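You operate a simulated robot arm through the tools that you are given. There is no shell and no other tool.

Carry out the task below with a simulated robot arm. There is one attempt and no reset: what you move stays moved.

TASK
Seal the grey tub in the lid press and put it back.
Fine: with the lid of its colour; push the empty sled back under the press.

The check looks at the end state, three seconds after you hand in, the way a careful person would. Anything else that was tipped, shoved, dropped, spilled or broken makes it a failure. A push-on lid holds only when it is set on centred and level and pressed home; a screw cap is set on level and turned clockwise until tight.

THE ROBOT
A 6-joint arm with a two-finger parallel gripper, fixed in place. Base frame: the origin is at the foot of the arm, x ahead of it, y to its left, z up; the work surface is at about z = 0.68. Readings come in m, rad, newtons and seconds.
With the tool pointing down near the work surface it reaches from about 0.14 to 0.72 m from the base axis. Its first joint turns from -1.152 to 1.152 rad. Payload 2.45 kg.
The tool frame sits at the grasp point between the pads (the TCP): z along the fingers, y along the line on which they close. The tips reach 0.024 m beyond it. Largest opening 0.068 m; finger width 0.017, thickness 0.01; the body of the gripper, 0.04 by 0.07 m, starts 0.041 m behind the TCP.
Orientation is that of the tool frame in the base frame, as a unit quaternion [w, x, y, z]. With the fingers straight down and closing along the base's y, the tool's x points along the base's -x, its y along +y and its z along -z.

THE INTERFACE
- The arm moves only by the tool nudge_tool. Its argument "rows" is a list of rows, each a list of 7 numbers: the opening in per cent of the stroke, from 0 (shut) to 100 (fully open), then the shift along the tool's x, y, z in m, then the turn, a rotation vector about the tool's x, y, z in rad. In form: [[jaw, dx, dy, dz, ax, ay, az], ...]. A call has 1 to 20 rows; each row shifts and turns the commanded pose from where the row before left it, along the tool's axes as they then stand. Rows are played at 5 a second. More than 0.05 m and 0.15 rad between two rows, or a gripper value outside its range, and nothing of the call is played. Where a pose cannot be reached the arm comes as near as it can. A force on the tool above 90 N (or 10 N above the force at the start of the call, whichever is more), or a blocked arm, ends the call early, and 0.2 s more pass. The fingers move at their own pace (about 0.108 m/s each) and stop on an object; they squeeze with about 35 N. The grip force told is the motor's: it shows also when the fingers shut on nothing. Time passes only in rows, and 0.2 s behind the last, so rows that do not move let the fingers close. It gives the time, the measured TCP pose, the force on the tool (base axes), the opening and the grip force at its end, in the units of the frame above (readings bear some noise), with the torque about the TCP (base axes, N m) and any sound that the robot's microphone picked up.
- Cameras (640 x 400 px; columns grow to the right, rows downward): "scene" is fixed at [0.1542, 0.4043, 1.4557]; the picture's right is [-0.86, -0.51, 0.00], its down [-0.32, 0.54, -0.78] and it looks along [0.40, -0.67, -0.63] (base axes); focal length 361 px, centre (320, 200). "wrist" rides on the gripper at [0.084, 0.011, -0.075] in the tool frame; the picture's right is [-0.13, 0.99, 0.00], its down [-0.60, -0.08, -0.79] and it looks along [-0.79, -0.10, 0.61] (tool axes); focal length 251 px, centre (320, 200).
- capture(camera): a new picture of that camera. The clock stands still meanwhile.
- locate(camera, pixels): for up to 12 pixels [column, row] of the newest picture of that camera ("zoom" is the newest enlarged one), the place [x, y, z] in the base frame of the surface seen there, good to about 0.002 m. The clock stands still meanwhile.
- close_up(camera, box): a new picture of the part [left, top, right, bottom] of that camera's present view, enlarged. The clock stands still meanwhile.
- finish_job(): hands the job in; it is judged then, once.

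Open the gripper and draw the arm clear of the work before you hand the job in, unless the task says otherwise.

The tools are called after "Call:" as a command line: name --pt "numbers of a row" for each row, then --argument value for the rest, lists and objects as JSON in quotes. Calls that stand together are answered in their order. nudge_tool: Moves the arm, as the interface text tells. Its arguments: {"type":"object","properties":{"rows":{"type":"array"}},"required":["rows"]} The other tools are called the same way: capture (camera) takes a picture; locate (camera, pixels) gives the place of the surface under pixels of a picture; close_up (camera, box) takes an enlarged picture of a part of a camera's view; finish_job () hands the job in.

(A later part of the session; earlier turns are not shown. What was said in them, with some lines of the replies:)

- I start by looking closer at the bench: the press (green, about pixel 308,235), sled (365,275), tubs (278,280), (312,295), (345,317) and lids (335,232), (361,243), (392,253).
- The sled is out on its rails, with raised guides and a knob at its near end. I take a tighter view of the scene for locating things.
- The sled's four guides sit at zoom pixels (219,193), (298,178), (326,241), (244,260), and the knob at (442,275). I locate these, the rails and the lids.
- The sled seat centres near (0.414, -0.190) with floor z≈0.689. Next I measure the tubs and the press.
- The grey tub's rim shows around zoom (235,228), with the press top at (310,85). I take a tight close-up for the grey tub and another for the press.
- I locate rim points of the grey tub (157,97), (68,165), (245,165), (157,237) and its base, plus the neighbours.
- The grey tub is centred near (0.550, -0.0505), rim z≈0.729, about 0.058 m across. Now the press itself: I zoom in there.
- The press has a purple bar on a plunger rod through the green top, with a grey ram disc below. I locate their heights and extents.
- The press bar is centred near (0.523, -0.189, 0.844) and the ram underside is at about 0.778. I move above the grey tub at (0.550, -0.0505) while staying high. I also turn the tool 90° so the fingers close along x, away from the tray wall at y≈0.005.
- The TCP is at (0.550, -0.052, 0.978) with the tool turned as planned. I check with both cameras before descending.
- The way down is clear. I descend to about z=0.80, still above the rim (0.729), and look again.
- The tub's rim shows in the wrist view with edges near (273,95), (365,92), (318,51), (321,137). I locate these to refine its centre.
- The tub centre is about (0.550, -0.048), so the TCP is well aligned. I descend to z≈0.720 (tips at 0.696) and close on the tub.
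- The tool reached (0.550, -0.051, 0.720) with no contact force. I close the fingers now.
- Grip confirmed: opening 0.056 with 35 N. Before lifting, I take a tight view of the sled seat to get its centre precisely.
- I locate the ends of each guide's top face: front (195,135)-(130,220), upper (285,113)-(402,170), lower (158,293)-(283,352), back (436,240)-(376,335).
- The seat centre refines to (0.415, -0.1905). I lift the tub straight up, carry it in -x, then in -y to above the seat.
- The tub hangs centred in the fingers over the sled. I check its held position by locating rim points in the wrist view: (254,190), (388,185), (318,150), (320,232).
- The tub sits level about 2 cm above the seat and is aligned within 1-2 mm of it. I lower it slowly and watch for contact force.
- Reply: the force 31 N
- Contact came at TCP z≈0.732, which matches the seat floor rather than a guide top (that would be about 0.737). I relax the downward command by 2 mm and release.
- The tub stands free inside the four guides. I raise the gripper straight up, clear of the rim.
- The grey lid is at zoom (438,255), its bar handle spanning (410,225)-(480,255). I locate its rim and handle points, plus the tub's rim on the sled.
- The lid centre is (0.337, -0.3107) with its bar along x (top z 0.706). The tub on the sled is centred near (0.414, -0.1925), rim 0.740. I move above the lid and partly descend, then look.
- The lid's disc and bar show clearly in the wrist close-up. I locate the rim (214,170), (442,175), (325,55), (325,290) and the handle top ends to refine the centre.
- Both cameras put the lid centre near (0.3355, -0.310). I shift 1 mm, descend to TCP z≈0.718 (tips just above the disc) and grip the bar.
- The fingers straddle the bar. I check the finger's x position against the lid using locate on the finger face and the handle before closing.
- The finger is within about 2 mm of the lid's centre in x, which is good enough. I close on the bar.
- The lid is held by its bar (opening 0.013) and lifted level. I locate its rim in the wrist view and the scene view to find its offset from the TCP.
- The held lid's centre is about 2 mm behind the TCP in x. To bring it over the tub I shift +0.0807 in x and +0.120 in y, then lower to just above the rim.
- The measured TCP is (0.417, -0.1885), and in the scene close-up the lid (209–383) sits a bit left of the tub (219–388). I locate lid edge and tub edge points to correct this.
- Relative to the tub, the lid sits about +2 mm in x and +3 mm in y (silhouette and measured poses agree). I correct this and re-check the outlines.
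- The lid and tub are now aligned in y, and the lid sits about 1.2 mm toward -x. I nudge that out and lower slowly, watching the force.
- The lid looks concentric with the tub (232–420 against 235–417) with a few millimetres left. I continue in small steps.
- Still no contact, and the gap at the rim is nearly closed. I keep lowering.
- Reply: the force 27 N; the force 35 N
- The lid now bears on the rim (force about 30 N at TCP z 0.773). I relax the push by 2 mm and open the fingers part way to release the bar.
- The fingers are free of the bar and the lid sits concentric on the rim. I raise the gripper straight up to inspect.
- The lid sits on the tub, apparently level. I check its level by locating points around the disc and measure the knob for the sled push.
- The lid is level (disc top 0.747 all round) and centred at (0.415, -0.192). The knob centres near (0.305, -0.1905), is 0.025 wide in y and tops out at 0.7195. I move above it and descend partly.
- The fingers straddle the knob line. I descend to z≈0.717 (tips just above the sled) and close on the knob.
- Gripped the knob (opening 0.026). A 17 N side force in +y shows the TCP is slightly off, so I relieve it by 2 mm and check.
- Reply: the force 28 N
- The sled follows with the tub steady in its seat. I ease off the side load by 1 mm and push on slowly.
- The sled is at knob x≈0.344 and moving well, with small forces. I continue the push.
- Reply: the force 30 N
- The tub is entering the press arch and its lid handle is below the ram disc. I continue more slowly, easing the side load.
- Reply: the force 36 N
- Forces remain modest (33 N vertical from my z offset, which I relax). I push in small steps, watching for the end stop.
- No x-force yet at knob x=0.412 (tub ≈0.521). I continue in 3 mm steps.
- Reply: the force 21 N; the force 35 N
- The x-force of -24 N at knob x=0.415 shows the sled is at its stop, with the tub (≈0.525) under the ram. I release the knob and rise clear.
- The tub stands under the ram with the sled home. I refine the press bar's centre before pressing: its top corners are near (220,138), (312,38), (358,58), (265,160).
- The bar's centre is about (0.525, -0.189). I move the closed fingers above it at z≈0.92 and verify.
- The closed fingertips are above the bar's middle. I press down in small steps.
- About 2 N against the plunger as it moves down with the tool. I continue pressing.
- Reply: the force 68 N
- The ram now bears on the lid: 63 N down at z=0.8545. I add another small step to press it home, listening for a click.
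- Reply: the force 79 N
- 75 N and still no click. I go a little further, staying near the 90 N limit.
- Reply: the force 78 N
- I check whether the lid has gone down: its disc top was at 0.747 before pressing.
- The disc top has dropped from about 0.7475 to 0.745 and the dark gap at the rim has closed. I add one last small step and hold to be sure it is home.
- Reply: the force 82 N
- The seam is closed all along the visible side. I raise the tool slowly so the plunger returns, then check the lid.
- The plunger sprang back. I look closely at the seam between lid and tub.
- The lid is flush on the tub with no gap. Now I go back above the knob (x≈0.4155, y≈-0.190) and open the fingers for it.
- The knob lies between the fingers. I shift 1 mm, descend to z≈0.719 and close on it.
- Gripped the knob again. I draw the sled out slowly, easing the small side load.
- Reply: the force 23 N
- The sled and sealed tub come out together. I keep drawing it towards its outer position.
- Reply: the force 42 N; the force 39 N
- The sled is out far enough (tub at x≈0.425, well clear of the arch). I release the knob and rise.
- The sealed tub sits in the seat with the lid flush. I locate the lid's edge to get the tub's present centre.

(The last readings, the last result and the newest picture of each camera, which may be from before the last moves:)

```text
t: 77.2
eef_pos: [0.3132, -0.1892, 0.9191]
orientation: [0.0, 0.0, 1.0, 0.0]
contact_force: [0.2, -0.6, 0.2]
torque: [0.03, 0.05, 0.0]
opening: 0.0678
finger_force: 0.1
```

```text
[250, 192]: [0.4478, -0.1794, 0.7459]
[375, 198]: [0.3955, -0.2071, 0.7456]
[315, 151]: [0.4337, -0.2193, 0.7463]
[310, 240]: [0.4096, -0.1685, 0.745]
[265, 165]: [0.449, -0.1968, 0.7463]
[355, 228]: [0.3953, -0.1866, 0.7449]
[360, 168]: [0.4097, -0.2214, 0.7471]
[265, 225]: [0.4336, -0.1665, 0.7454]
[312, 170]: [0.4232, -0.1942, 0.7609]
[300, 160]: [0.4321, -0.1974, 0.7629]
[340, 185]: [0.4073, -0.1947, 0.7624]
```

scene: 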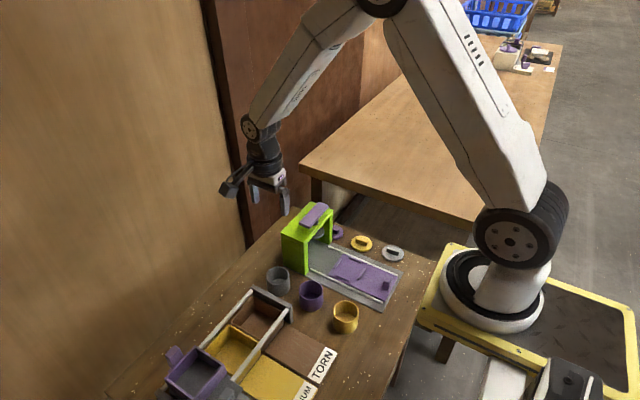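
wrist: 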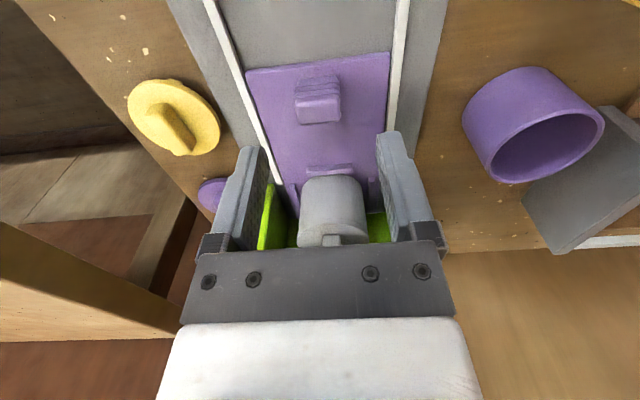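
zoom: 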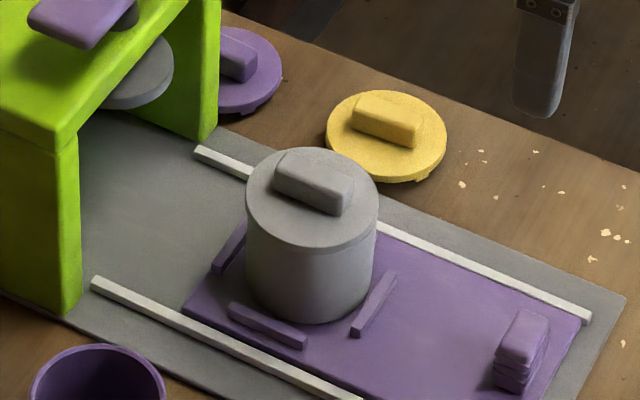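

The lid top is level at 0.745–0.747 and centred near (0.4225, -0.193). I move above the tub and turn the tool 90° so the fingers close along x again.

Call:
nudge_tool --pt "100 -0.0275 -0.0008 0 0 0 0" --pt "100 -0.0275 -0.0008 0 0 0 0" --pt "100 -0.0275 -0.0008 0 0 0 0" --pt "100 -0.0275 -0.0008 0 0 0 0" --pt "100 0 0 0 0 0 0.1428" --pt "100 0 0 0 0 0 0.1428" --pt "100 0 0 0 0 0 0.1428" --pt "100 0 0 0 0 0 0.1428" --pt "100 0 0 0 0 0 0.1428" --pt "100 0 0 0 0 0 0.1428" --pt "100 0 0 0 0 0 0.1428" --pt "100 0 0 0 0 0 0.1428" --pt "100 0 0 0 0 0 0.1428" --pt "100 0 0 0 0 0 0.1428" --pt "100 0 0 0 0 0 0.1428" --pt "100 0 0 0.03 0 0 0" --pt "100 0 0 0.03 0 0 0" --pt "100 0 0 0.02 0 0 0" --pt "100 0 0 0 0 0 0"

Call:
capture --camera "wrist"

Call:
nudge_tool --pt "100 0 0 0 0 0 0"

Call:
close_up --camera "wrist" --box '[220, 20, 420, 200]'

```text
t: 81.2
eef_pos: [0.4241, -0.1945, 0.8391]
orientation: [-0.001, 0.707, 0.707, 0.0]
contact_force: [0.5, 0.1, -0.1]
torque: [0.04, 0.01, 0.01]
opening: 0.0679
finger_force: 0.1
```

```text
taken
```

wrist: 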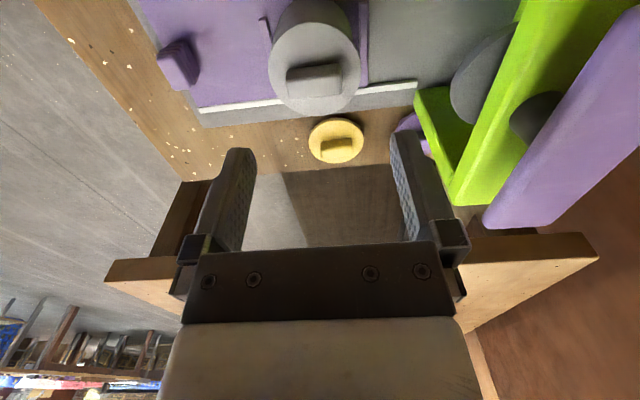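

```text
t: 81.6
eef_pos: [0.4242, -0.1938, 0.8401]
orientation: [0.0, 0.707, 0.708, 0.0]
contact_force: [0.4, -0.4, 1.4]
torque: [0.0, 0.02, 0.02]
opening: 0.0681
finger_force: 0.0
```

```text
2.22 times, centred on (320, 110) of wrist
```

zoom: 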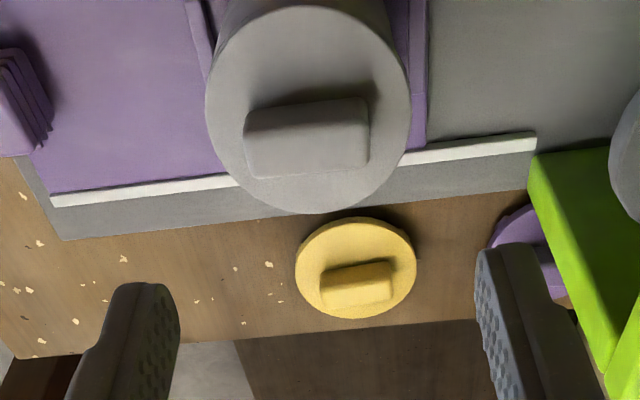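

In the wrist view the lid spans columns 205–411 of the zoom (mid 308, against an expected 319). The TCP is about 3.4 mm too far in +x, so I correct that and descend to just above the lid for another check.

Call:
nudge_tool --pt "100 0.0015 -0.0034 0.015 0 0 0" --pt "100 0 0 0.02 0 0 0" --pt "100 0 0 0.015 0 0 0" --pt "100 0 0 0 0 0 0" --pt "100 0 0 0 0 0 0"

Call:
close_up --camera "wrist" --box '[220, 40, 420, 240]'

Call:
close_up --camera "scene" --box '[310, 220, 390, 290]'

Call:
nudge_tool --pt "100 0 0 0 0 0 0"

```text
t: 82.8
eef_pos: [0.4201, -0.1915, 0.7907]
orientation: [0.0, 0.706, 0.708, 0.0]
contact_force: [0.2, 1.1, 0.4]
torque: [0.01, -0.02, -0.02]
opening: 0.0678
finger_force: 0.0
```

```text
2.00 times, centred on (320, 140) of wrist
```

zoom: 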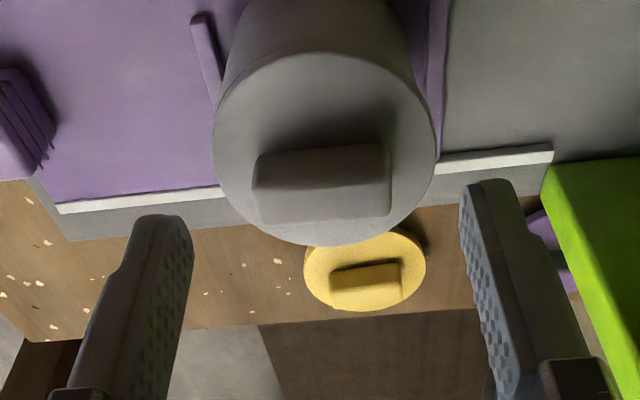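

```text
5.71 times, centred on (350, 255) of scene
```

zoom: 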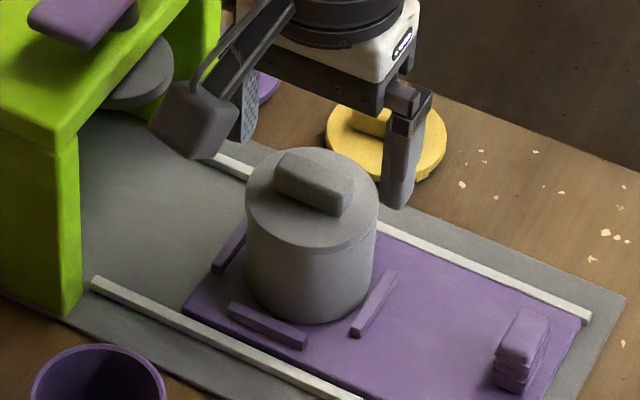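

```text
t: 83.2
eef_pos: [0.4201, -0.1916, 0.7918]
orientation: [0.001, 0.707, 0.708, 0.0]
contact_force: [0.5, -0.5, -0.4]
torque: [0.03, 0.03, 0.03]
opening: 0.068
finger_force: 0.2
```

The lid's mid is now at zoom column 324.5, so it sits about 1.3 mm in +x of the TCP. I correct this and descend to just above the disc for a final check before the fingers pass the lid's edge.

Call:
nudge_tool --pt "100 0 0.0013 0.006 0 0 0" --pt "100 0 0 0.006 0 0 0" --pt "100 0 0 0.004 0 0 0" --pt "100 0 0 0 0 0 0" --pt "100 0 0 0 0 0 0"

Call:
close_up --camera "wrist" --box '[220, 40, 420, 240]'

Call:
close_up --camera "scene" --box '[320, 220, 380, 280]'

```text
t: 84.4
eef_pos: [0.4234, -0.1912, 0.7746]
orientation: [0.0, 0.707, 0.707, 0.0]
contact_force: [-0.5, -0.1, -0.3]
torque: [-0.01, -0.03, 0.04]
opening: 0.0679
finger_force: 0.1
```

```text
2.00 times, centred on (320, 140) of wrist
```

zoom: 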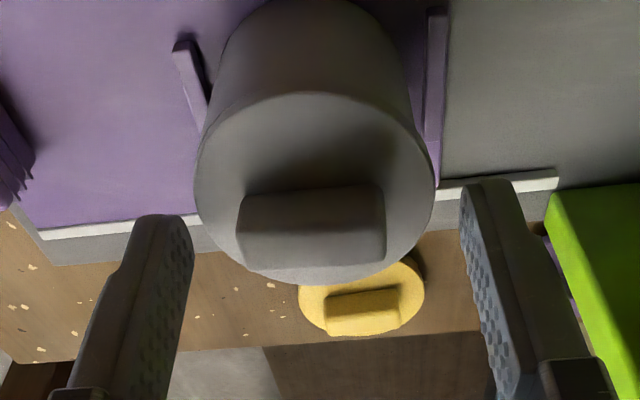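

```text
6.67 times, centred on (350, 250) of scene
```

zoom: 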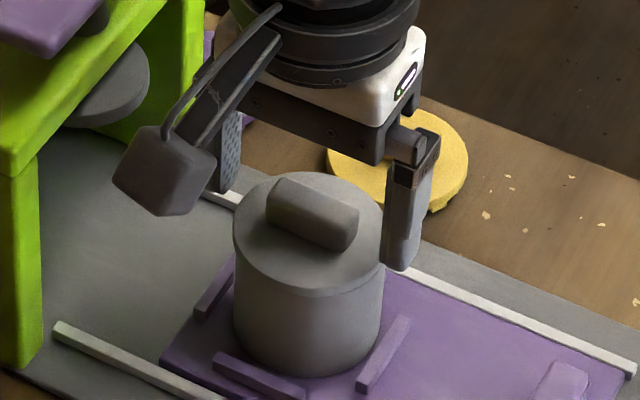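

Now the lid's mid is at zoom column 315.5, so the TCP is about 1.2 mm too far in +x. I apply a small correction and re-check at this height.

Call:
nudge_tool --pt "100 0 -0.001 0 0 0 0" --pt "100 0 0 0 0 0 0" --pt "100 0 0 0 0 0 0"

Call:
close_up --camera "wrist" --box '[220, 40, 420, 240]'

```text
t: 85.2
eef_pos: [0.421, -0.1913, 0.7746]
orientation: [0.0, 0.707, 0.708, 0.0]
contact_force: [0.1, 0.5, 0.6]
torque: [-0.02, -0.02, 0.03]
opening: 0.0681
finger_force: 0.1
```

```text
2.00 times, centred on (320, 140) of wrist
```

zoom: 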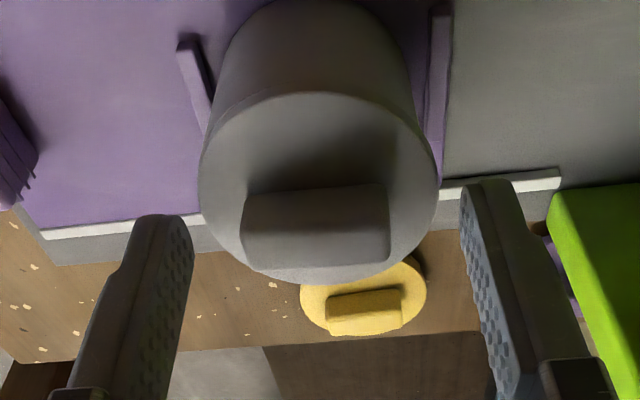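

The lid's mid is at column 319.5, centred between the fingers. I descend past its edge slowly, checking force.

Call:
nudge_tool --pt "100 0 0 0.004 0 0 0" --pt "100 0 0 0.004 0 0 0" --pt "100 0 0 0 0 0 0"

Call:
nudge_tool --pt "100 0 0 0.004 0 0 0" --pt "100 0 0 0.004 0 0 0" --pt "100 0 0 0 0 0 0"

Call:
close_up --camera "wrist" --box '[220, 40, 420, 240]'

Call:
close_up --camera "scene" --box '[320, 220, 380, 280]'

```text
t: 86.0
eef_pos: [0.4222, -0.1921, 0.7677]
orientation: [0.0, 0.707, 0.707, 0.001]
contact_force: [-0.6, -0.6, -0.1]
torque: [0.0, -0.02, 0.0]
opening: 0.0682
finger_force: 0.1
```

```text
t: 86.8
eef_pos: [0.4219, -0.1912, 0.7596]
orientation: [0.0, 0.707, 0.708, 0.0]
contact_force: [0.3, 0.5, 1.0]
torque: [0.0, 0.0, 0.01]
opening: 0.068
finger_force: 0.1
```

```text
2.00 times, centred on (320, 140) of wrist
```

zoom: 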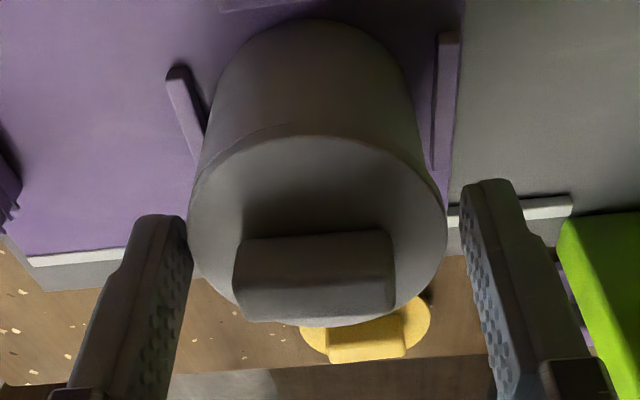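

```text
6.67 times, centred on (350, 250) of scene
```

zoom: 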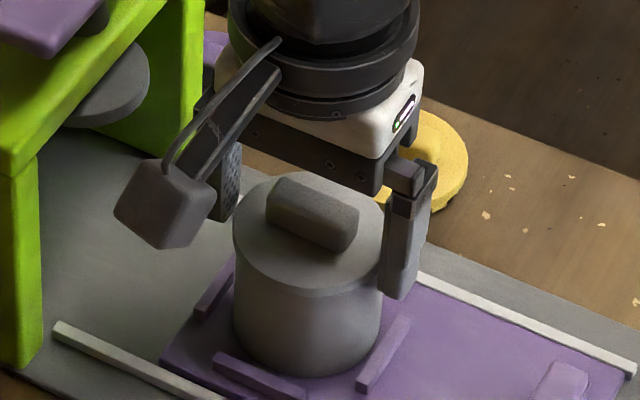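

The fingertips have passed below the lid's edge with no contact. I continue down to TCP z≈0.732 and close.

Call:
nudge_tool --pt "100 0 -0.0005 0.006 0 0 0" --pt "100 0 0 0.008 0 0 0" --pt "100 0 0 0.008 0 0 0" --pt "100 0 0 0.005 0 0 0" --pt "100 0 0 0 0 0 0"

Call:
close_up --camera "scene" --box '[320, 220, 380, 280]'

```text
t: 88.0
eef_pos: [0.4204, -0.1914, 0.7322]
orientation: [0.0, 0.706, 0.708, 0.0]
contact_force: [-0.7, 1.1, -0.5]
torque: [0.01, -0.02, -0.02]
opening: 0.068
finger_force: 0.0
```

```text
6.67 times, centred on (350, 250) of scene
```

zoom: 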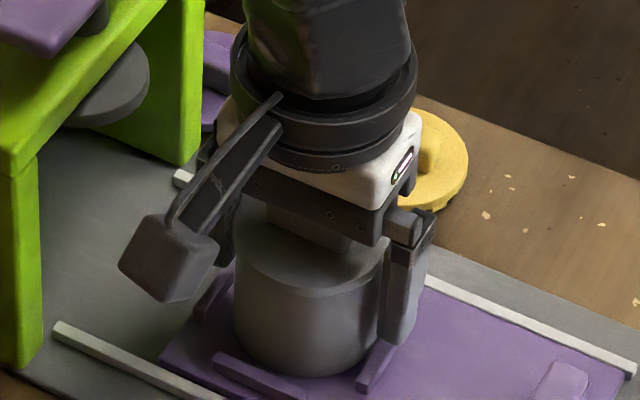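

At z=0.732 with no contact and the palm clear above the handle. I close the fingers on the tub.

Call:
nudge_tool --pt "70 0 0 0 0 0 0" --pt "0 0 0 0 0 0 0" --pt "0 0 0 0 0 0 0" --pt "0 0 0 0 0 0 0"

Call:
nudge_tool --pt "0 0 0 -0.004 0 0 0" --pt "0 0 0 -0.006 0 0 0" --pt "0 0 0 0 0 0 0"

Call:
close_up --camera "scene" --box '[320, 220, 380, 280]'

Call:
capture --camera "wrist"

```text
t: 89.0
eef_pos: [0.4211, -0.1923, 0.7311]
orientation: [0.0, 0.706, 0.708, -0.001]
contact_force: [0.1, 0.2, -1.2]
torque: [0.01, 0.01, -0.01]
opening: 0.0575
finger_force: 35.0
```

```text
t: 89.8
eef_pos: [0.421, -0.1911, 0.7417]
orientation: [0.0, 0.706, 0.708, 0.0]
contact_force: [0.7, 0.0, -0.6]
torque: [-0.02, -0.02, 0.01]
opening: 0.0575
finger_force: 35.0
```

```text
6.67 times, centred on (350, 250) of scene
```

zoom: 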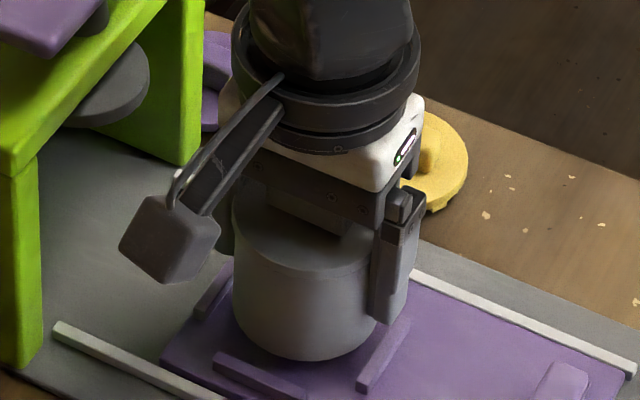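

```text
taken
```

wrist: 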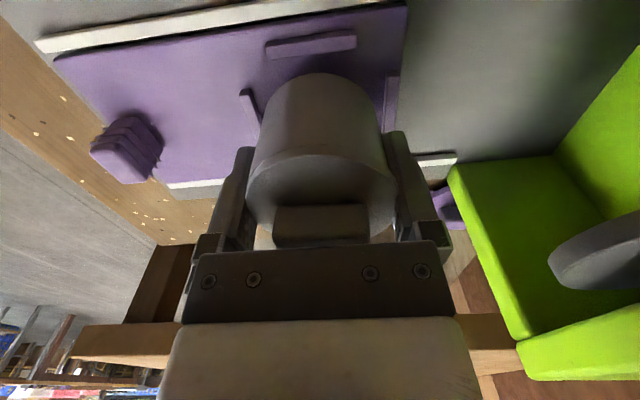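

The tub lifted together with its lid (its bottom is now above the guides), so the seal holds. I lift on up to z≈0.90.

Call:
nudge_tool --pt "0 0 0 -0.015 0 0 0" --pt "0 0 0 -0.025 0 0 0" --pt "0 0 0 -0.03 0 0 0" --pt "0 0 0 -0.03 0 0 0" --pt "0 0 0 -0.03 0 0 0" --pt "0 0 0 -0.025 0 0 0" --pt "0 0 0 0 0 0 0"

Call:
close_up --camera "scene" --box '[280, 180, 400, 300]'

```text
t: 91.4
eef_pos: [0.4221, -0.1885, 0.8953]
orientation: [0.001, 0.706, 0.708, 0.0]
contact_force: [0.4, -0.4, -0.6]
torque: [0.01, -0.03, -0.02]
opening: 0.0575
finger_force: 34.9
```

```text
3.33 times, centred on (340, 240) of scene
```

zoom: 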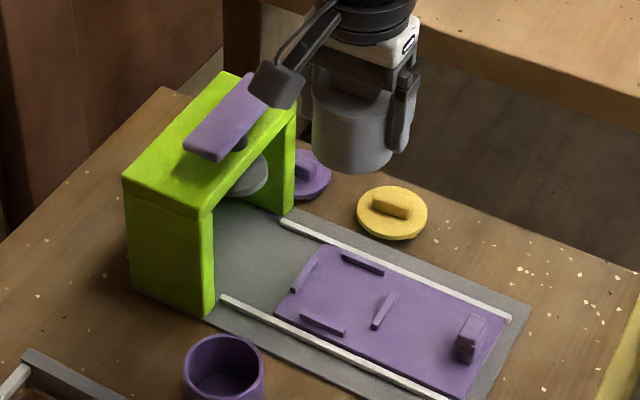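

The tub hangs whole from the grip and the sled seat is empty. I carry it in +y, then in +x, back over its original place at (0.549, -0.050).

Call:
nudge_tool --pt "0 0.028 0 0 0 0 0" --pt "0 0.028 0 0 0 0 0" --pt "0 0.028 0 0 0 0 0" --pt "0 0.028 0 0 0 0 0" --pt "0 0.028 0 0 0 0 0" --pt "0 0 0.0254 0 0 0 0" --pt "0 0 0.0254 0 0 0 0" --pt "0 0 0.0254 0 0 0 0" --pt "0 0 0.0254 0 0 0 0" --pt "0 0 0.0254 0 0 0 0" --pt "0 0 0 0 0 0 0"

Call:
nudge_tool --pt "0 0 0 0.03 0 0 0" --pt "0 0 0 0.03 0 0 0" --pt "0 0 0 0.03 0 0 0" --pt "0 0 0 0.03 0 0 0" --pt "0 0 0 0.02 0 0 0" --pt "0 0 0 0 0 0 0"

Call:
nudge_tool --pt "0 0 0 0 0 0 0"

Call:
close_up --camera "scene" --box '[230, 200, 350, 320]'

Call:
capture --camera "wrist"

```text
t: 93.8
eef_pos: [0.5483, -0.0512, 0.8984]
orientation: [-0.001, 0.706, 0.708, 0.0]
contact_force: [-0.1, 0.6, 0.4]
torque: [-0.01, -0.01, -0.02]
opening: 0.0572
finger_force: 34.7
```

```text
t: 95.2
eef_pos: [0.5479, -0.0508, 0.7579]
orientation: [0.0, 0.707, 0.708, 0.0]
contact_force: [-0.2, 0.0, -0.9]
torque: [-0.02, 0.04, 0.0]
opening: 0.0574
finger_force: 35.0
```

```text
t: 95.6
eef_pos: [0.549, -0.0516, 0.7582]
orientation: [0.0, 0.707, 0.707, 0.0]
contact_force: [-0.8, 1.1, -0.3]
torque: [0.03, 0.02, 0.0]
opening: 0.0573
finger_force: 35.3
```

```text
3.33 times, centred on (290, 260) of scene
```

zoom: 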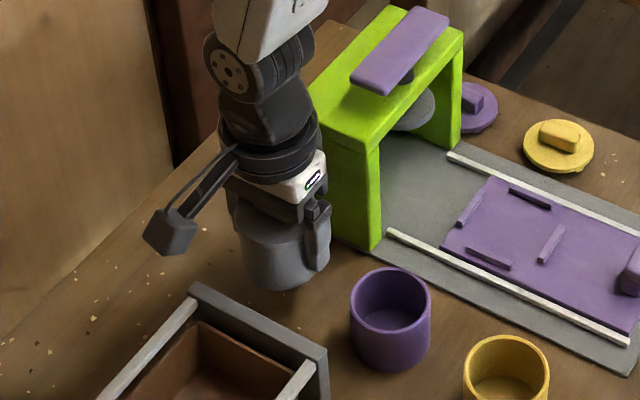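

```text
taken
```

wrist: 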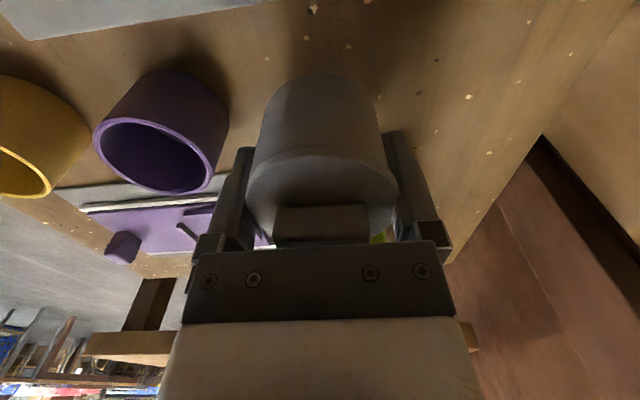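

The tub is over its old place at (0.549, -0.051), about 4 cm up. I lower it in decreasing steps until it touches down.

Call:
nudge_tool --pt "0 0.001 0.0005 0.012 0 0 0" --pt "0 0 0 0.012 0 0 0" --pt "0 0 0 0.008 0 0 0" --pt "0 0 0 0.003 0 0 0" --pt "0 0 0 0 0 0 0"

Call:
nudge_tool --pt "0 0 0 0.0015 0 0 0" --pt "0 0 0 0 0 0 0"

Call:
nudge_tool --pt "0 0 0 0.0015 0 0 0" --pt "0 0 0 0 0 0 0"

```text
t: 96.8
eef_pos: [0.5489, -0.0512, 0.723]
orientation: [0.0, 0.707, 0.707, 0.0]
contact_force: [1.0, 0.1, -1.2]
torque: [-0.06, -0.01, -0.02]
opening: 0.057
finger_force: 35.2
```

```text
t: 97.4
eef_pos: [0.549, -0.051, 0.7206]
orientation: [0.0, 0.707, 0.707, 0.0]
contact_force: [0.6, -0.9, -1.0]
torque: [-0.03, 0.02, 0.03]
opening: 0.0573
finger_force: 35.4
```

```text
t: 98.0
eef_pos: [0.5482, -0.0511, 0.7195]
orientation: [0.0, 0.707, 0.708, 0.0]
contact_force: [-0.4, 0.4, -0.4]
torque: [-0.02, -0.01, 0.02]
opening: 0.0572
finger_force: 34.4
```

No contact yet at z=0.7195, so I take smaller steps down.

Call:
nudge_tool --pt "0 0 0 0.001 0 0 0" --pt "0 0 0 0 0 0 0"

Call:
nudge_tool --pt "0 0 0 0.001 0 0 0" --pt "0 0 0 0 0 0 0"

Call:
close_up --camera "scene" --box '[250, 240, 320, 310]'

```text
t: 98.6
eef_pos: [0.5488, -0.0508, 0.7195]
orientation: [0.0, 0.706, 0.708, 0.0]
contact_force: [-5.7, -2.5, 19.5]
torque: [-0.06, 0.23, 0.0]
opening: 0.0578
finger_force: 35.1
```

```text
t: 99.2
eef_pos: [0.551, -0.0502, 0.7177]
orientation: [0.002, 0.706, 0.708, 0.002]
contact_force: [-1.7, -4.3, 24.8]
torque: [-0.08, 0.07, -0.04]
opening: 0.0588
finger_force: 35.1
```

```text
5.71 times, centred on (285, 275) of scene
```

zoom: 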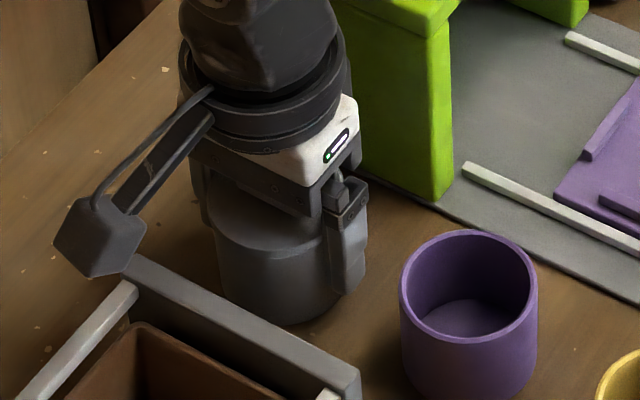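

Touchdown: 20–25 N at z≈0.718. I relax by about 2 mm, then open and check.

Call:
nudge_tool --pt "0 0 0 -0.0015 0 0 0" --pt "0 0 0 0 0 0 0"

Call:
capture --camera "wrist"

Call:
close_up --camera "scene" --box '[265, 255, 305, 295]'

```text
t: 99.8
eef_pos: [0.5483, -0.0496, 0.7182]
orientation: [0.0, 0.707, 0.708, -0.001]
contact_force: [5.7, 0.9, 14.1]
torque: [0.06, -0.11, -0.04]
opening: 0.0589
finger_force: 35.2
```

```text
taken
```

wrist: 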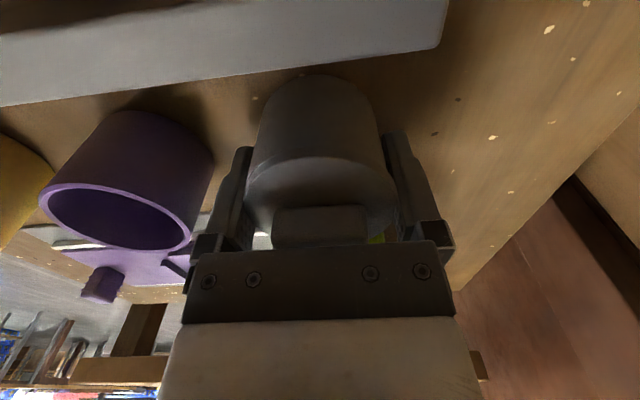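

```text
10.00 times, centred on (285, 275) of scene
```

zoom: 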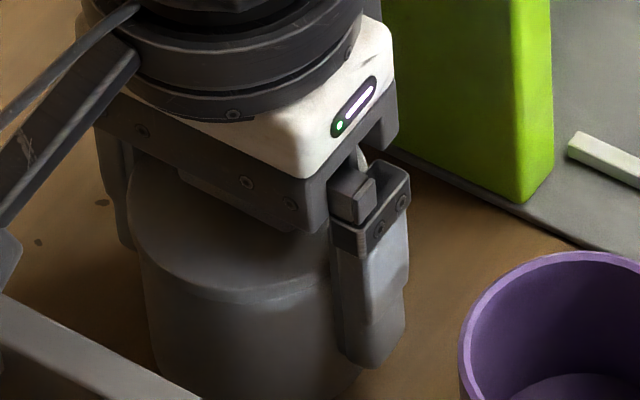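

The tub stands on the bench with the lid flush. I open the fingers fully and check before rising.

Call:
nudge_tool --pt "0 0 0 -0.001 0 0 0" --pt "95 0 0 0 0 0 0" --pt "100 0 0 0 0 0 0" --pt "100 0 0 0 0 0 0" --pt "100 0 0 0 0 0 0"

Call:
capture --camera "wrist"

Call:
close_up --camera "scene" --box '[255, 245, 315, 305]'

```text
t: 101.0
eef_pos: [0.5473, -0.0507, 0.7198]
orientation: [0.0, 0.706, 0.708, 0.0]
contact_force: [0.2, -0.8, 0.1]
torque: [0.05, 0.0, -0.01]
opening: 0.0679
finger_force: 0.1
```

```text
taken
```

wrist: 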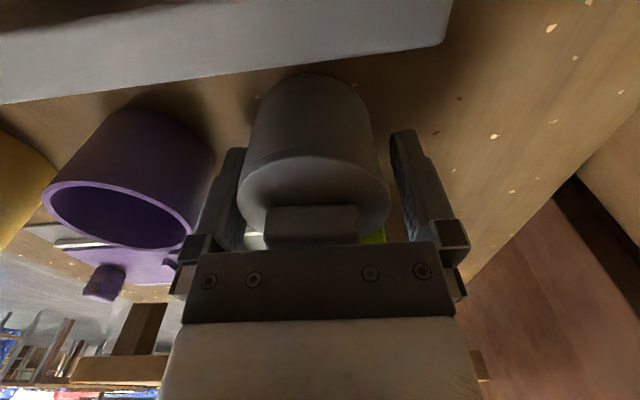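

```text
6.67 times, centred on (285, 275) of scene
```

zoom: 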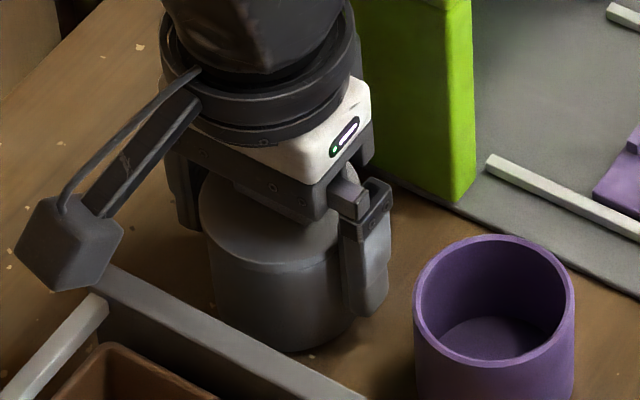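

The lid's mid is at wrist column 314, so the tub sits about 2.5 mm toward -x of the TCP. I recentre the fingers before rising so that none drags on the lid.

Call:
nudge_tool --pt "100 0 -0.0022 0 0 0 0" --pt "100 0 0 0 0 0 0" --pt "100 0 0 0 0 0 0"

Call:
capture --camera "wrist"

```text
t: 101.8
eef_pos: [0.5461, -0.0516, 0.7197]
orientation: [0.0, 0.707, 0.707, 0.0]
contact_force: [-0.5, 0.1, -0.3]
torque: [0.02, 0.02, 0.02]
opening: 0.0677
finger_force: 0.1
```

```text
taken
```

wrist: 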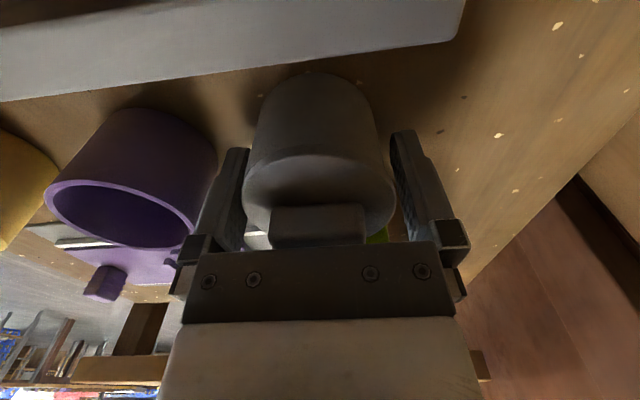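

The lid is now centred between the fingers (243–396). I rise straight up slowly.

Call:
nudge_tool --pt "100 0 0 -0.008 0 0 0" --pt "100 0 0 -0.012 0 0 0" --pt "100 0 0 -0.02 0 0 0" --pt "100 0 0 -0.03 0 0 0" --pt "100 0 0 -0.04 0 0 0" --pt "100 0 0 -0.04 0 0 0" --pt "100 0 0 -0.04 0 0 0" --pt "100 0 0 0 0 0 0"

Call:
close_up --camera "scene" --box '[255, 245, 315, 305]'

```text
t: 103.6
eef_pos: [0.5467, -0.051, 0.9091]
orientation: [0.0, 0.706, 0.708, 0.0]
contact_force: [0.3, 0.0, 0.0]
torque: [0.01, -0.03, 0.02]
opening: 0.0681
finger_force: 0.0
```

```text
6.67 times, centred on (285, 275) of scene
```

zoom: 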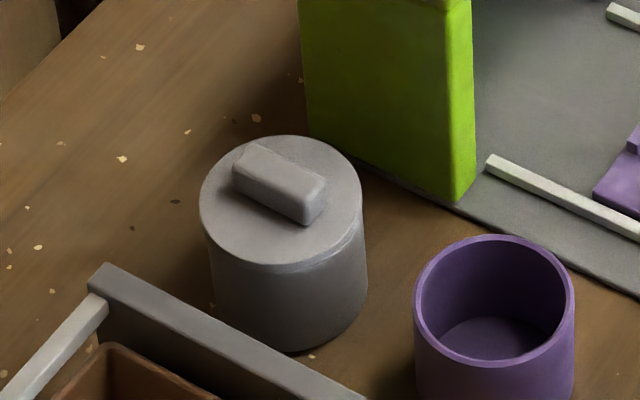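

The sealed tub stands at its old place. I verify the lid's level and position by locating its disc, rim seam and base.

Call:
locate --camera "zoom" --pixels '[[204, 195], [358, 195], [285, 140], [275, 255], [225, 155], [340, 235], [340, 158], [220, 235], [275, 170], [245, 175], [305, 195]]'

Call:
close_up --camera "scene" --box '[268, 260, 298, 300]'

Call:
capture --camera "wrist"

```text
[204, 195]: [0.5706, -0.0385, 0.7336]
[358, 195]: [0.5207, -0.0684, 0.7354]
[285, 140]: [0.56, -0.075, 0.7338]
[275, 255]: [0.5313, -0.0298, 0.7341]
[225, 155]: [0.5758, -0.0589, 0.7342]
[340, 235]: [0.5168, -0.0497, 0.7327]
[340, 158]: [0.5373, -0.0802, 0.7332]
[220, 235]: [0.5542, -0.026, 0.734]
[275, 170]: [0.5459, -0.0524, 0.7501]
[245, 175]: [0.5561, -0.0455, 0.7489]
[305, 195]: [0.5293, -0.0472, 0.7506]
```

```text
10.00 times, centred on (283, 280) of scene
```

zoom: 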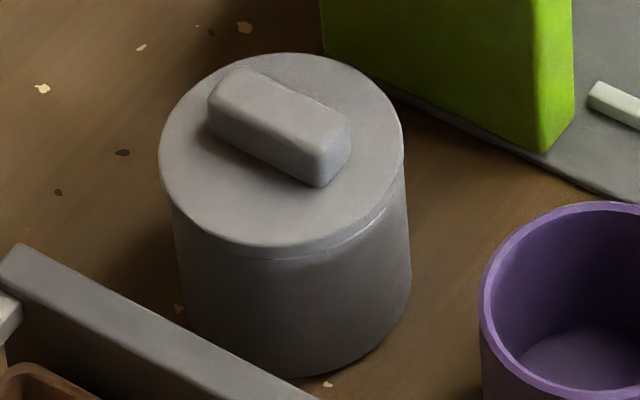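

```text
taken
```

wrist: 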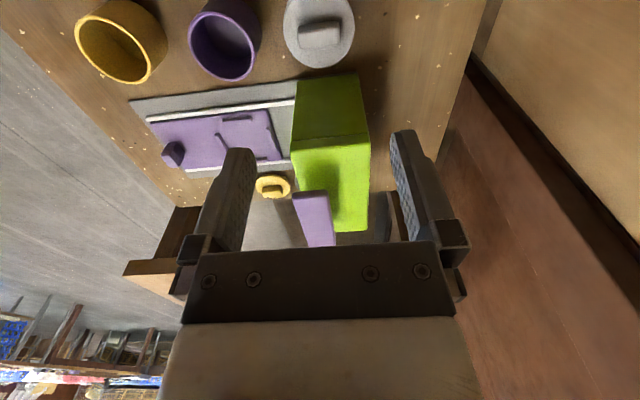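

The lid is level (z≈0.734 all round). I check its concentricity with the tub at higher magnification, since the grip opening changed a little at touchdown.

Call:
close_up --camera "scene" --box '[272, 262, 298, 288]'

Call:
close_up --camera "wrist" --box '[270, 0, 370, 80]'

```text
15.38 times, centred on (285, 275) of scene
```

zoom: 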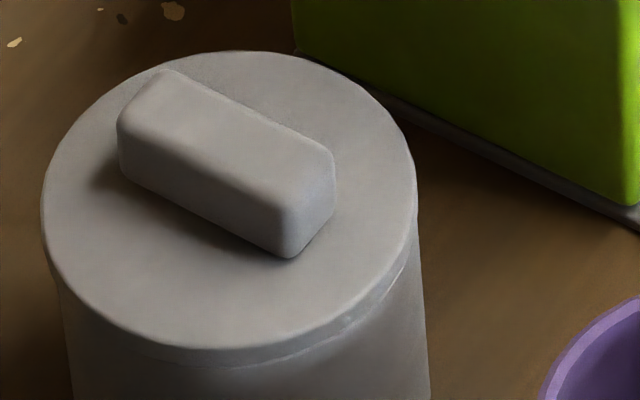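

```text
5.00 times, centred on (320, 40) of wrist
```

zoom: 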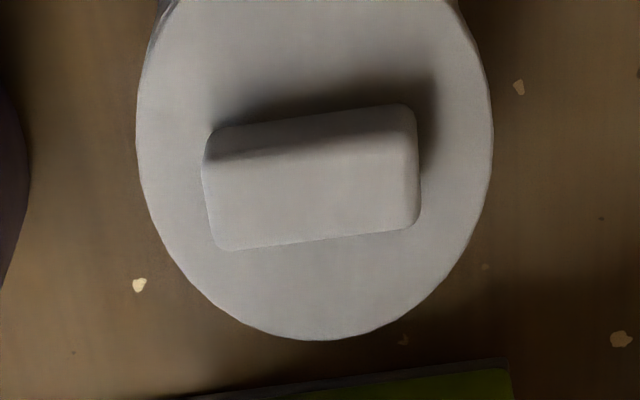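

I want a better view of the lid against the tub wall, so I lower the open gripper to about z=0.79 (tips still above the handle) and look with the wrist camera.

Call:
nudge_tool --pt "100 0 0 0.03 0 0 0" --pt "100 0 0 0.03 0 0 0" --pt "100 0 0 0.03 0 0 0" --pt "100 0 0 0.025 0 0 0" --pt "100 0 0 0 0 0 0"

Call:
close_up --camera "wrist" --box '[260, 10, 380, 130]'

```text
t: 104.8
eef_pos: [0.5471, -0.0521, 0.7938]
orientation: [0.0, 0.707, 0.707, 0.0]
contact_force: [0.5, 0.5, -0.4]
torque: [0.02, -0.02, -0.03]
opening: 0.0679
finger_force: 0.2
```

```text
3.33 times, centred on (320, 70) of wrist
```

zoom: 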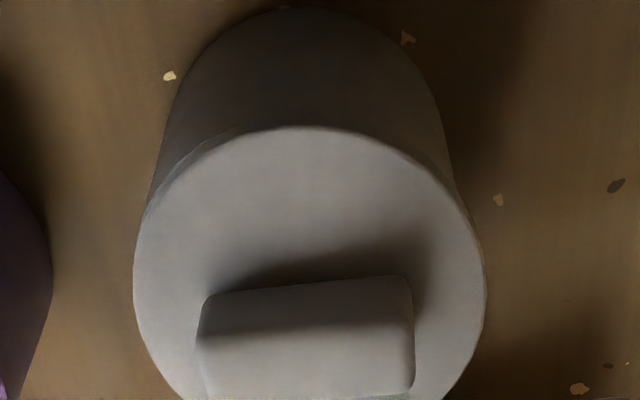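

The lid is flush and level, with only about a 1 mm offset, and it is firmly attached: the tub was lifted by it and the 35 N squeeze did not move it. Next is the empty sled, so I rise and carry the gripper over toward the knob at about (0.314, -0.190).

Call:
nudge_tool --pt "100 0 0 -0.03 0 0 0" --pt "100 0 0 -0.03 0 0 0" --pt "100 0 0 -0.03 0 0 0" --pt "100 0 0 -0.03 0 0 0" --pt "100 -0.0197 -0.0333 0 0 0 0" --pt "100 -0.0197 -0.0333 0 0 0 0" --pt "100 -0.0197 -0.0333 0 0 0 0" --pt "100 -0.0197 -0.0333 0 0 0 0" --pt "100 -0.0197 -0.0333 0 0 0 0" --pt "100 -0.0197 -0.0333 0 0 0 0" --pt "100 -0.0197 -0.0333 0 0 0 0" --pt "100 0 0 0 0 0 0"

Call:
nudge_tool --pt "90 0 0 0 0 0 -0.1428" --pt "90 0 0 0 0 0 -0.1428" --pt "90 0 0 0 0 0 -0.1428" --pt "90 0 0 0 0 0 -0.1428" --pt "90 0 0 0 0 0 -0.1428" --pt "90 0 0 0 0 0 -0.1428" --pt "80 0 0 0 0 0 -0.1428" --pt "80 0 0 0 0 0 -0.1428" --pt "80 0 0 0 0 0 -0.1428" --pt "80 0 0 0 0 0 -0.1428" --pt "80 0 0 0 0 0 -0.1428" --pt "80 0 0 0 0 0 0"

Call:
close_up --camera "scene" --box '[320, 230, 420, 310]'

Call:
capture --camera "scene"

```text
t: 107.4
eef_pos: [0.3124, -0.1874, 0.9158]
orientation: [-0.001, 0.706, 0.708, 0.0]
contact_force: [-0.7, -0.7, 0.8]
torque: [0.0, -0.01, 0.01]
opening: 0.0681
finger_force: 0.1
```

```text
t: 110.0
eef_pos: [0.3152, -0.1885, 0.9142]
orientation: [0.0, -0.001, 1.0, -0.001]
contact_force: [-0.9, -0.5, -0.1]
torque: [0.01, 0.0, 0.0]
opening: 0.0546
finger_force: 0.1
```

```text
5.00 times, centred on (370, 270) of scene
```

zoom: 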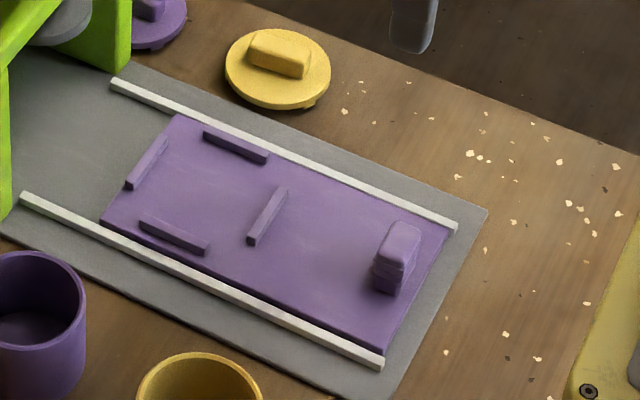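

```text
taken
```

scene: 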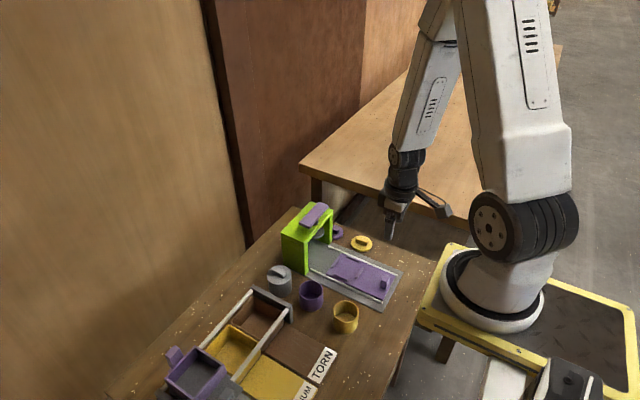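

The sled is empty, with the knob at zoom (397,250). I locate it and descend over it.

Call:
locate --camera "zoom" --pixels '[[405, 230], [395, 228], [415, 235], [388, 250], [405, 255]]'

Call:
nudge_tool --pt "80 0 -0.0005 0.03 0 0 0" --pt "80 0 0 0.03 0 0 0" --pt "80 0 0 0.03 0 0 0" --pt "80 0 0 0.03 0 0 0" --pt "80 0 0 0.02 0 0 0" --pt "80 0 0 0 0 0 0"

Call:
capture --camera "wrist"

```text
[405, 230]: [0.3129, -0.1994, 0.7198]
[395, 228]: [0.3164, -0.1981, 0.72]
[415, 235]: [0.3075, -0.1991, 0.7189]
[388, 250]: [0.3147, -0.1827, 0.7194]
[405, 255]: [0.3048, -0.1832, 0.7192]
```

```text
t: 111.4
eef_pos: [0.3116, -0.189, 0.7721]
orientation: [0.0, 0.0, 1.0, 0.0]
contact_force: [0.3, -1.2, 0.8]
torque: [0.03, -0.03, 0.0]
opening: 0.0543
finger_force: 0.0
```

```text
taken
```

wrist: 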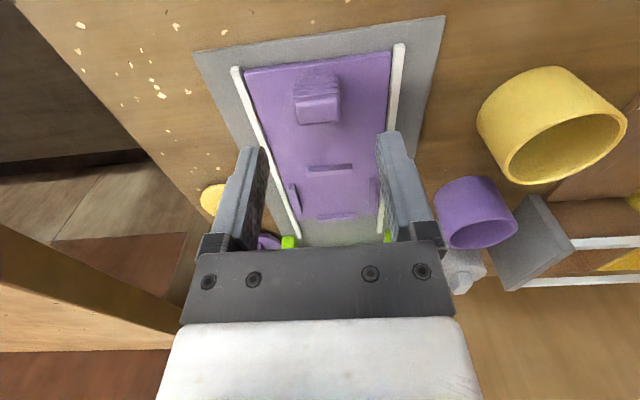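

The knob's mid is at wrist column 318, well between the fingers. I descend to z≈0.719 and grip it.

Call:
nudge_tool --pt "80 -0.0005 -0.001 0.02 0 0 0" --pt "80 0 0 0.02 0 0 0" --pt "80 0 0 0.01 0 0 0" --pt "80 0 0 0.003 0 0 0" --pt "80 0 0 0 0 0 0"

Call:
nudge_tool --pt "50 0 0 0 0 0 0" --pt "0 0 0 0 0 0 0" --pt "0 0 0 0 0 0 0" --pt "0 0 0 0 0 0 0"

```text
t: 112.6
eef_pos: [0.3131, -0.1896, 0.7204]
orientation: [0.0, 0.0, 1.0, 0.0]
contact_force: [0.6, 0.3, 0.1]
torque: [0.02, 0.02, 0.01]
opening: 0.0544
finger_force: 0.0
```

```text
t: 113.6
eef_pos: [0.3138, -0.1905, 0.72]
orientation: [-0.001, -0.001, 1.0, 0.0]
contact_force: [0.7, 5.0, -3.1]
torque: [0.01, -0.21, -0.05]
opening: 0.0259
finger_force: 41.4
```

Gripped with little side load. I push the empty sled in towards its stop (knob x≈0.4155).

Call:
nudge_tool --pt "0 -0.004 0 0 0 0 0" --pt "0 -0.008 0 0 0 0 0" --pt "0 -0.008 0 0 0 0 0" --pt "0 -0.008 0 0 0 0 0" --pt "0 -0.008 0 0 0 0 0" --pt "0 -0.008 0 0 0 0 0" --pt "0 0 0 0 0 0 0"

Call:
nudge_tool --pt "0 -0.008 0 0 0 0 0" --pt "0 -0.008 0 0 0 0 0" --pt "0 -0.008 0 0 0 0 0" --pt "0 -0.008 0 0 0 0 0" --pt "0 0 0 0 0 0 0"

```text
t: 115.2
eef_pos: [0.3581, -0.1899, 0.7208]
orientation: [-0.002, -0.001, 1.0, 0.002]
contact_force: [0.4, 20.1, -14.9]
torque: [0.07, 1.09, -0.11]
opening: 0.0257
finger_force: 41.2
```

```text
t: 116.4
eef_pos: [0.3887, -0.1906, 0.7222]
orientation: [0.0, 0.0, 1.0, 0.0]
contact_force: [-1.4, 7.9, -34.5]
torque: [0.0, 0.02, -0.05]
opening: 0.0256
finger_force: 41.4
```

The sled follows freely (knob x=0.389). I relax the small z load and push the last 3 cm to the stop.

Call:
nudge_tool --pt "0 -0.006 0.0003 0.0008 0 0 0" --pt "0 -0.006 0 0 0 0 0" --pt "0 -0.006 0 0 0 0 0" --pt "0 -0.005 0 0 0 0 0" --pt "0 0 0 0 0 0 0"

Call:
nudge_tool --pt "0 -0.003 0 0 0 0 0" --pt "0 0 0 0 0 0 0"

Call:
nudge_tool --pt "0 -0.003 0 0 0 0 0" --pt "0 0 0 0 0 0 0"

Call:
close_up --camera "scene" --box '[280, 195, 400, 295]'

```text
t: 117.6
eef_pos: [0.4132, -0.1902, 0.7216]
orientation: [0.001, 0.0, 1.0, -0.001]
contact_force: [0.7, 19.1, 31.2]
torque: [0.37, 0.56, -0.01]
opening: 0.0259
finger_force: 41.1
```

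```text
t: 118.2
eef_pos: [0.4173, -0.1904, 0.7208]
orientation: [0.0, 0.0, 1.0, 0.0]
contact_force: [0.0, 15.1, 34.7]
torque: [0.31, 0.05, -0.03]
opening: 0.0259
finger_force: 40.9
```

```text
t: 118.8
eef_pos: [0.4177, -0.1896, 0.7211]
orientation: [-0.001, 0.0, 1.0, 0.001]
contact_force: [-13.8, 1.7, 32.2]
torque: [-0.04, 0.31, 0.09]
opening: 0.0258
finger_force: 41.1
```

```text
4.00 times, centred on (340, 245) of scene
```

zoom: 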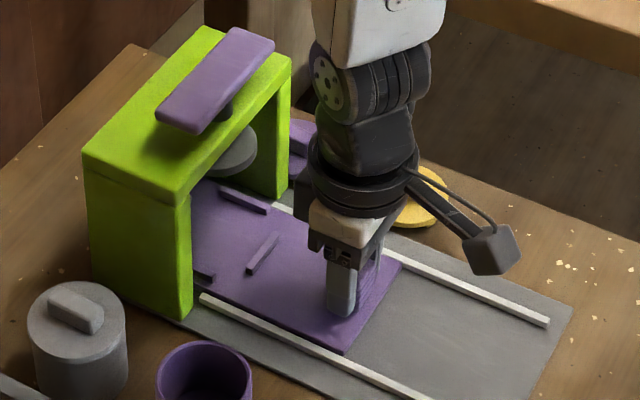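

An x-force of -14 N shows the stop is reached. I give one more 1.5 mm push to be sure, then release the knob.

Call:
nudge_tool --pt "0 -0.0015 0 -0.0006 0 0 0" --pt "0 0 0 0 0 0 0"

Call:
nudge_tool --pt "0 0.0015 0 0 0 0 0" --pt "50 0 0 0 0 0 0" --pt "90 0 0 0 0 0 0" --pt "90 0 0 0 0 0 0"

Call:
nudge_tool --pt "90 0 0 -0.01 0 0 0" --pt "90 0 0 -0.02 0 0 0" --pt "90 0 0 -0.03 0 0 0" --pt "90 0 0 -0.04 0 0 0" --pt "90 0 0 -0.04 0 0 0" --pt "90 0 0 -0.04 0 0 0" --pt "100 0.02 -0.02 -0.03 0 0 0" --pt "100 0.02 -0.02 -0.03 0 0 0" --pt "100 0.02 -0.02 -0.03 0 0 0" --pt "100 0 -0.02 -0.03 0 0 0" --pt "100 0 0 0 0 0 0"

Call:
capture --camera "scene"

Call:
close_up --camera "scene" --box '[250, 190, 410, 310]'

```text
t: 119.4
eef_pos: [0.4181, -0.19, 0.7196]
orientation: [-0.002, 0.001, 1.0, 0.002]
contact_force: [-29.8, -16.5, 6.9]
torque: [-0.43, -0.23, 0.08]
opening: 0.0255
finger_force: 41.3
```

```text
t: 120.4
eef_pos: [0.4206, -0.1903, 0.7213]
orientation: [0.0, 0.0, 1.0, 0.0]
contact_force: [1.1, -1.4, -0.7]
torque: [-0.02, 0.02, -0.02]
opening: 0.0612
finger_force: 0.0
```

```text
t: 122.8
eef_pos: [0.3583, -0.2691, 1.0227]
orientation: [0.0, -0.001, 1.0, -0.001]
contact_force: [-0.1, 0.1, 0.4]
torque: [0.01, 0.0, -0.01]
opening: 0.068
finger_force: 0.1
```

```text
taken
```

scene: 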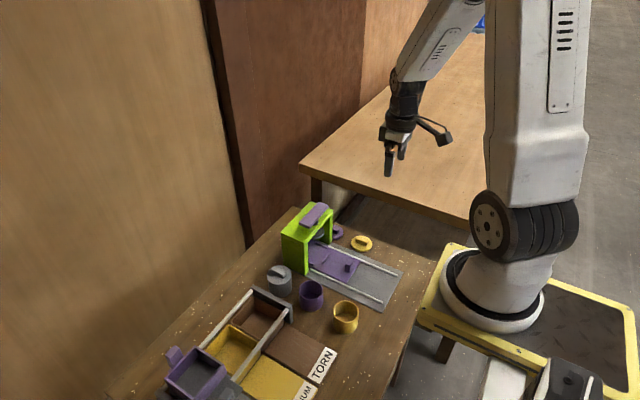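

```text
3.33 times, centred on (330, 250) of scene
```

zoom: 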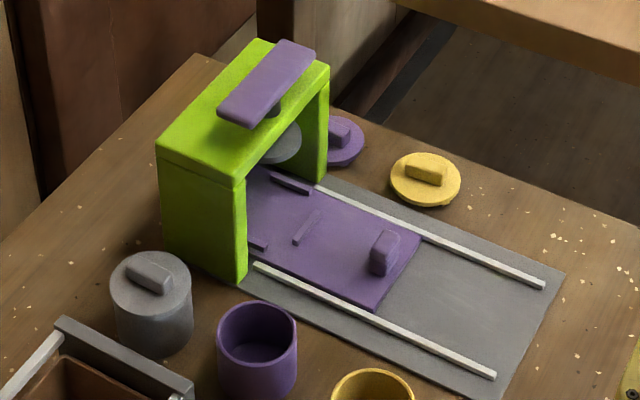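

The sled is home under the press, the tub is back, and the arm is clear. I take one last close look at the tub and at the sled under the press.

Call:
close_up --camera "scene" --box '[260, 255, 300, 305]'

Call:
capture --camera "wrist"

```text
8.00 times, centred on (280, 280) of scene
```

zoom: 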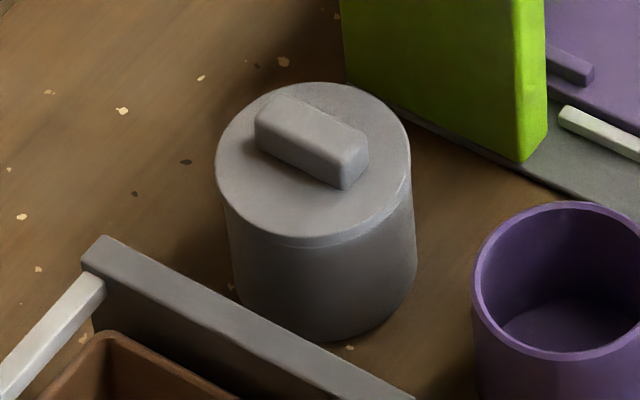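

```text
taken
```

wrist: 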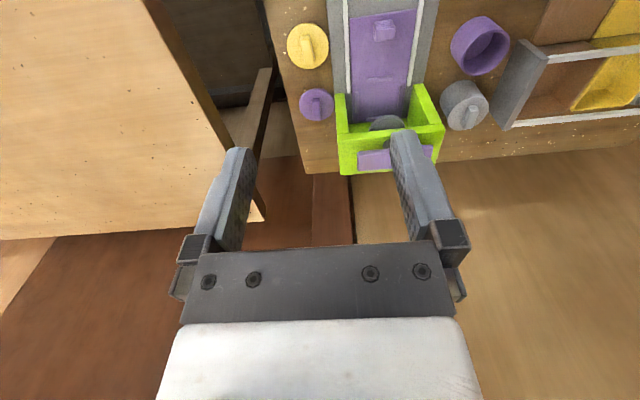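

The grey tub is back within about 5 mm of its original place, with the grey lid level and flush. The empty sled is at its stop under the press, nothing else has moved, and the gripper is open and clear, so I hand in the job.

Call:
finish_job

```text
The job is handed in.
```

The grey tub is sealed with the grey lid, back in its place, and the empty sled is pushed home under the press. The job is handed in; I don't have the check's result.

- **Seal:** The ram pressed the lid at about 75–77 N and it dropped about 2.5 mm until no gap showed at the rim. It is level, and the tub lifted together with it. The microphone reported no click.
- **Lid offset:** The lid ended up about 1 mm off the tub's centre. It seems to have shifted slightly when I set the tub down.
- **Tub position:** The tub stands about 5 mm from where it started.
- **Everything else:** The sled hit its stop when pushed in. In the last pictures the other tubs, lids and press look unmoved. The gripper is open and clear of the work.
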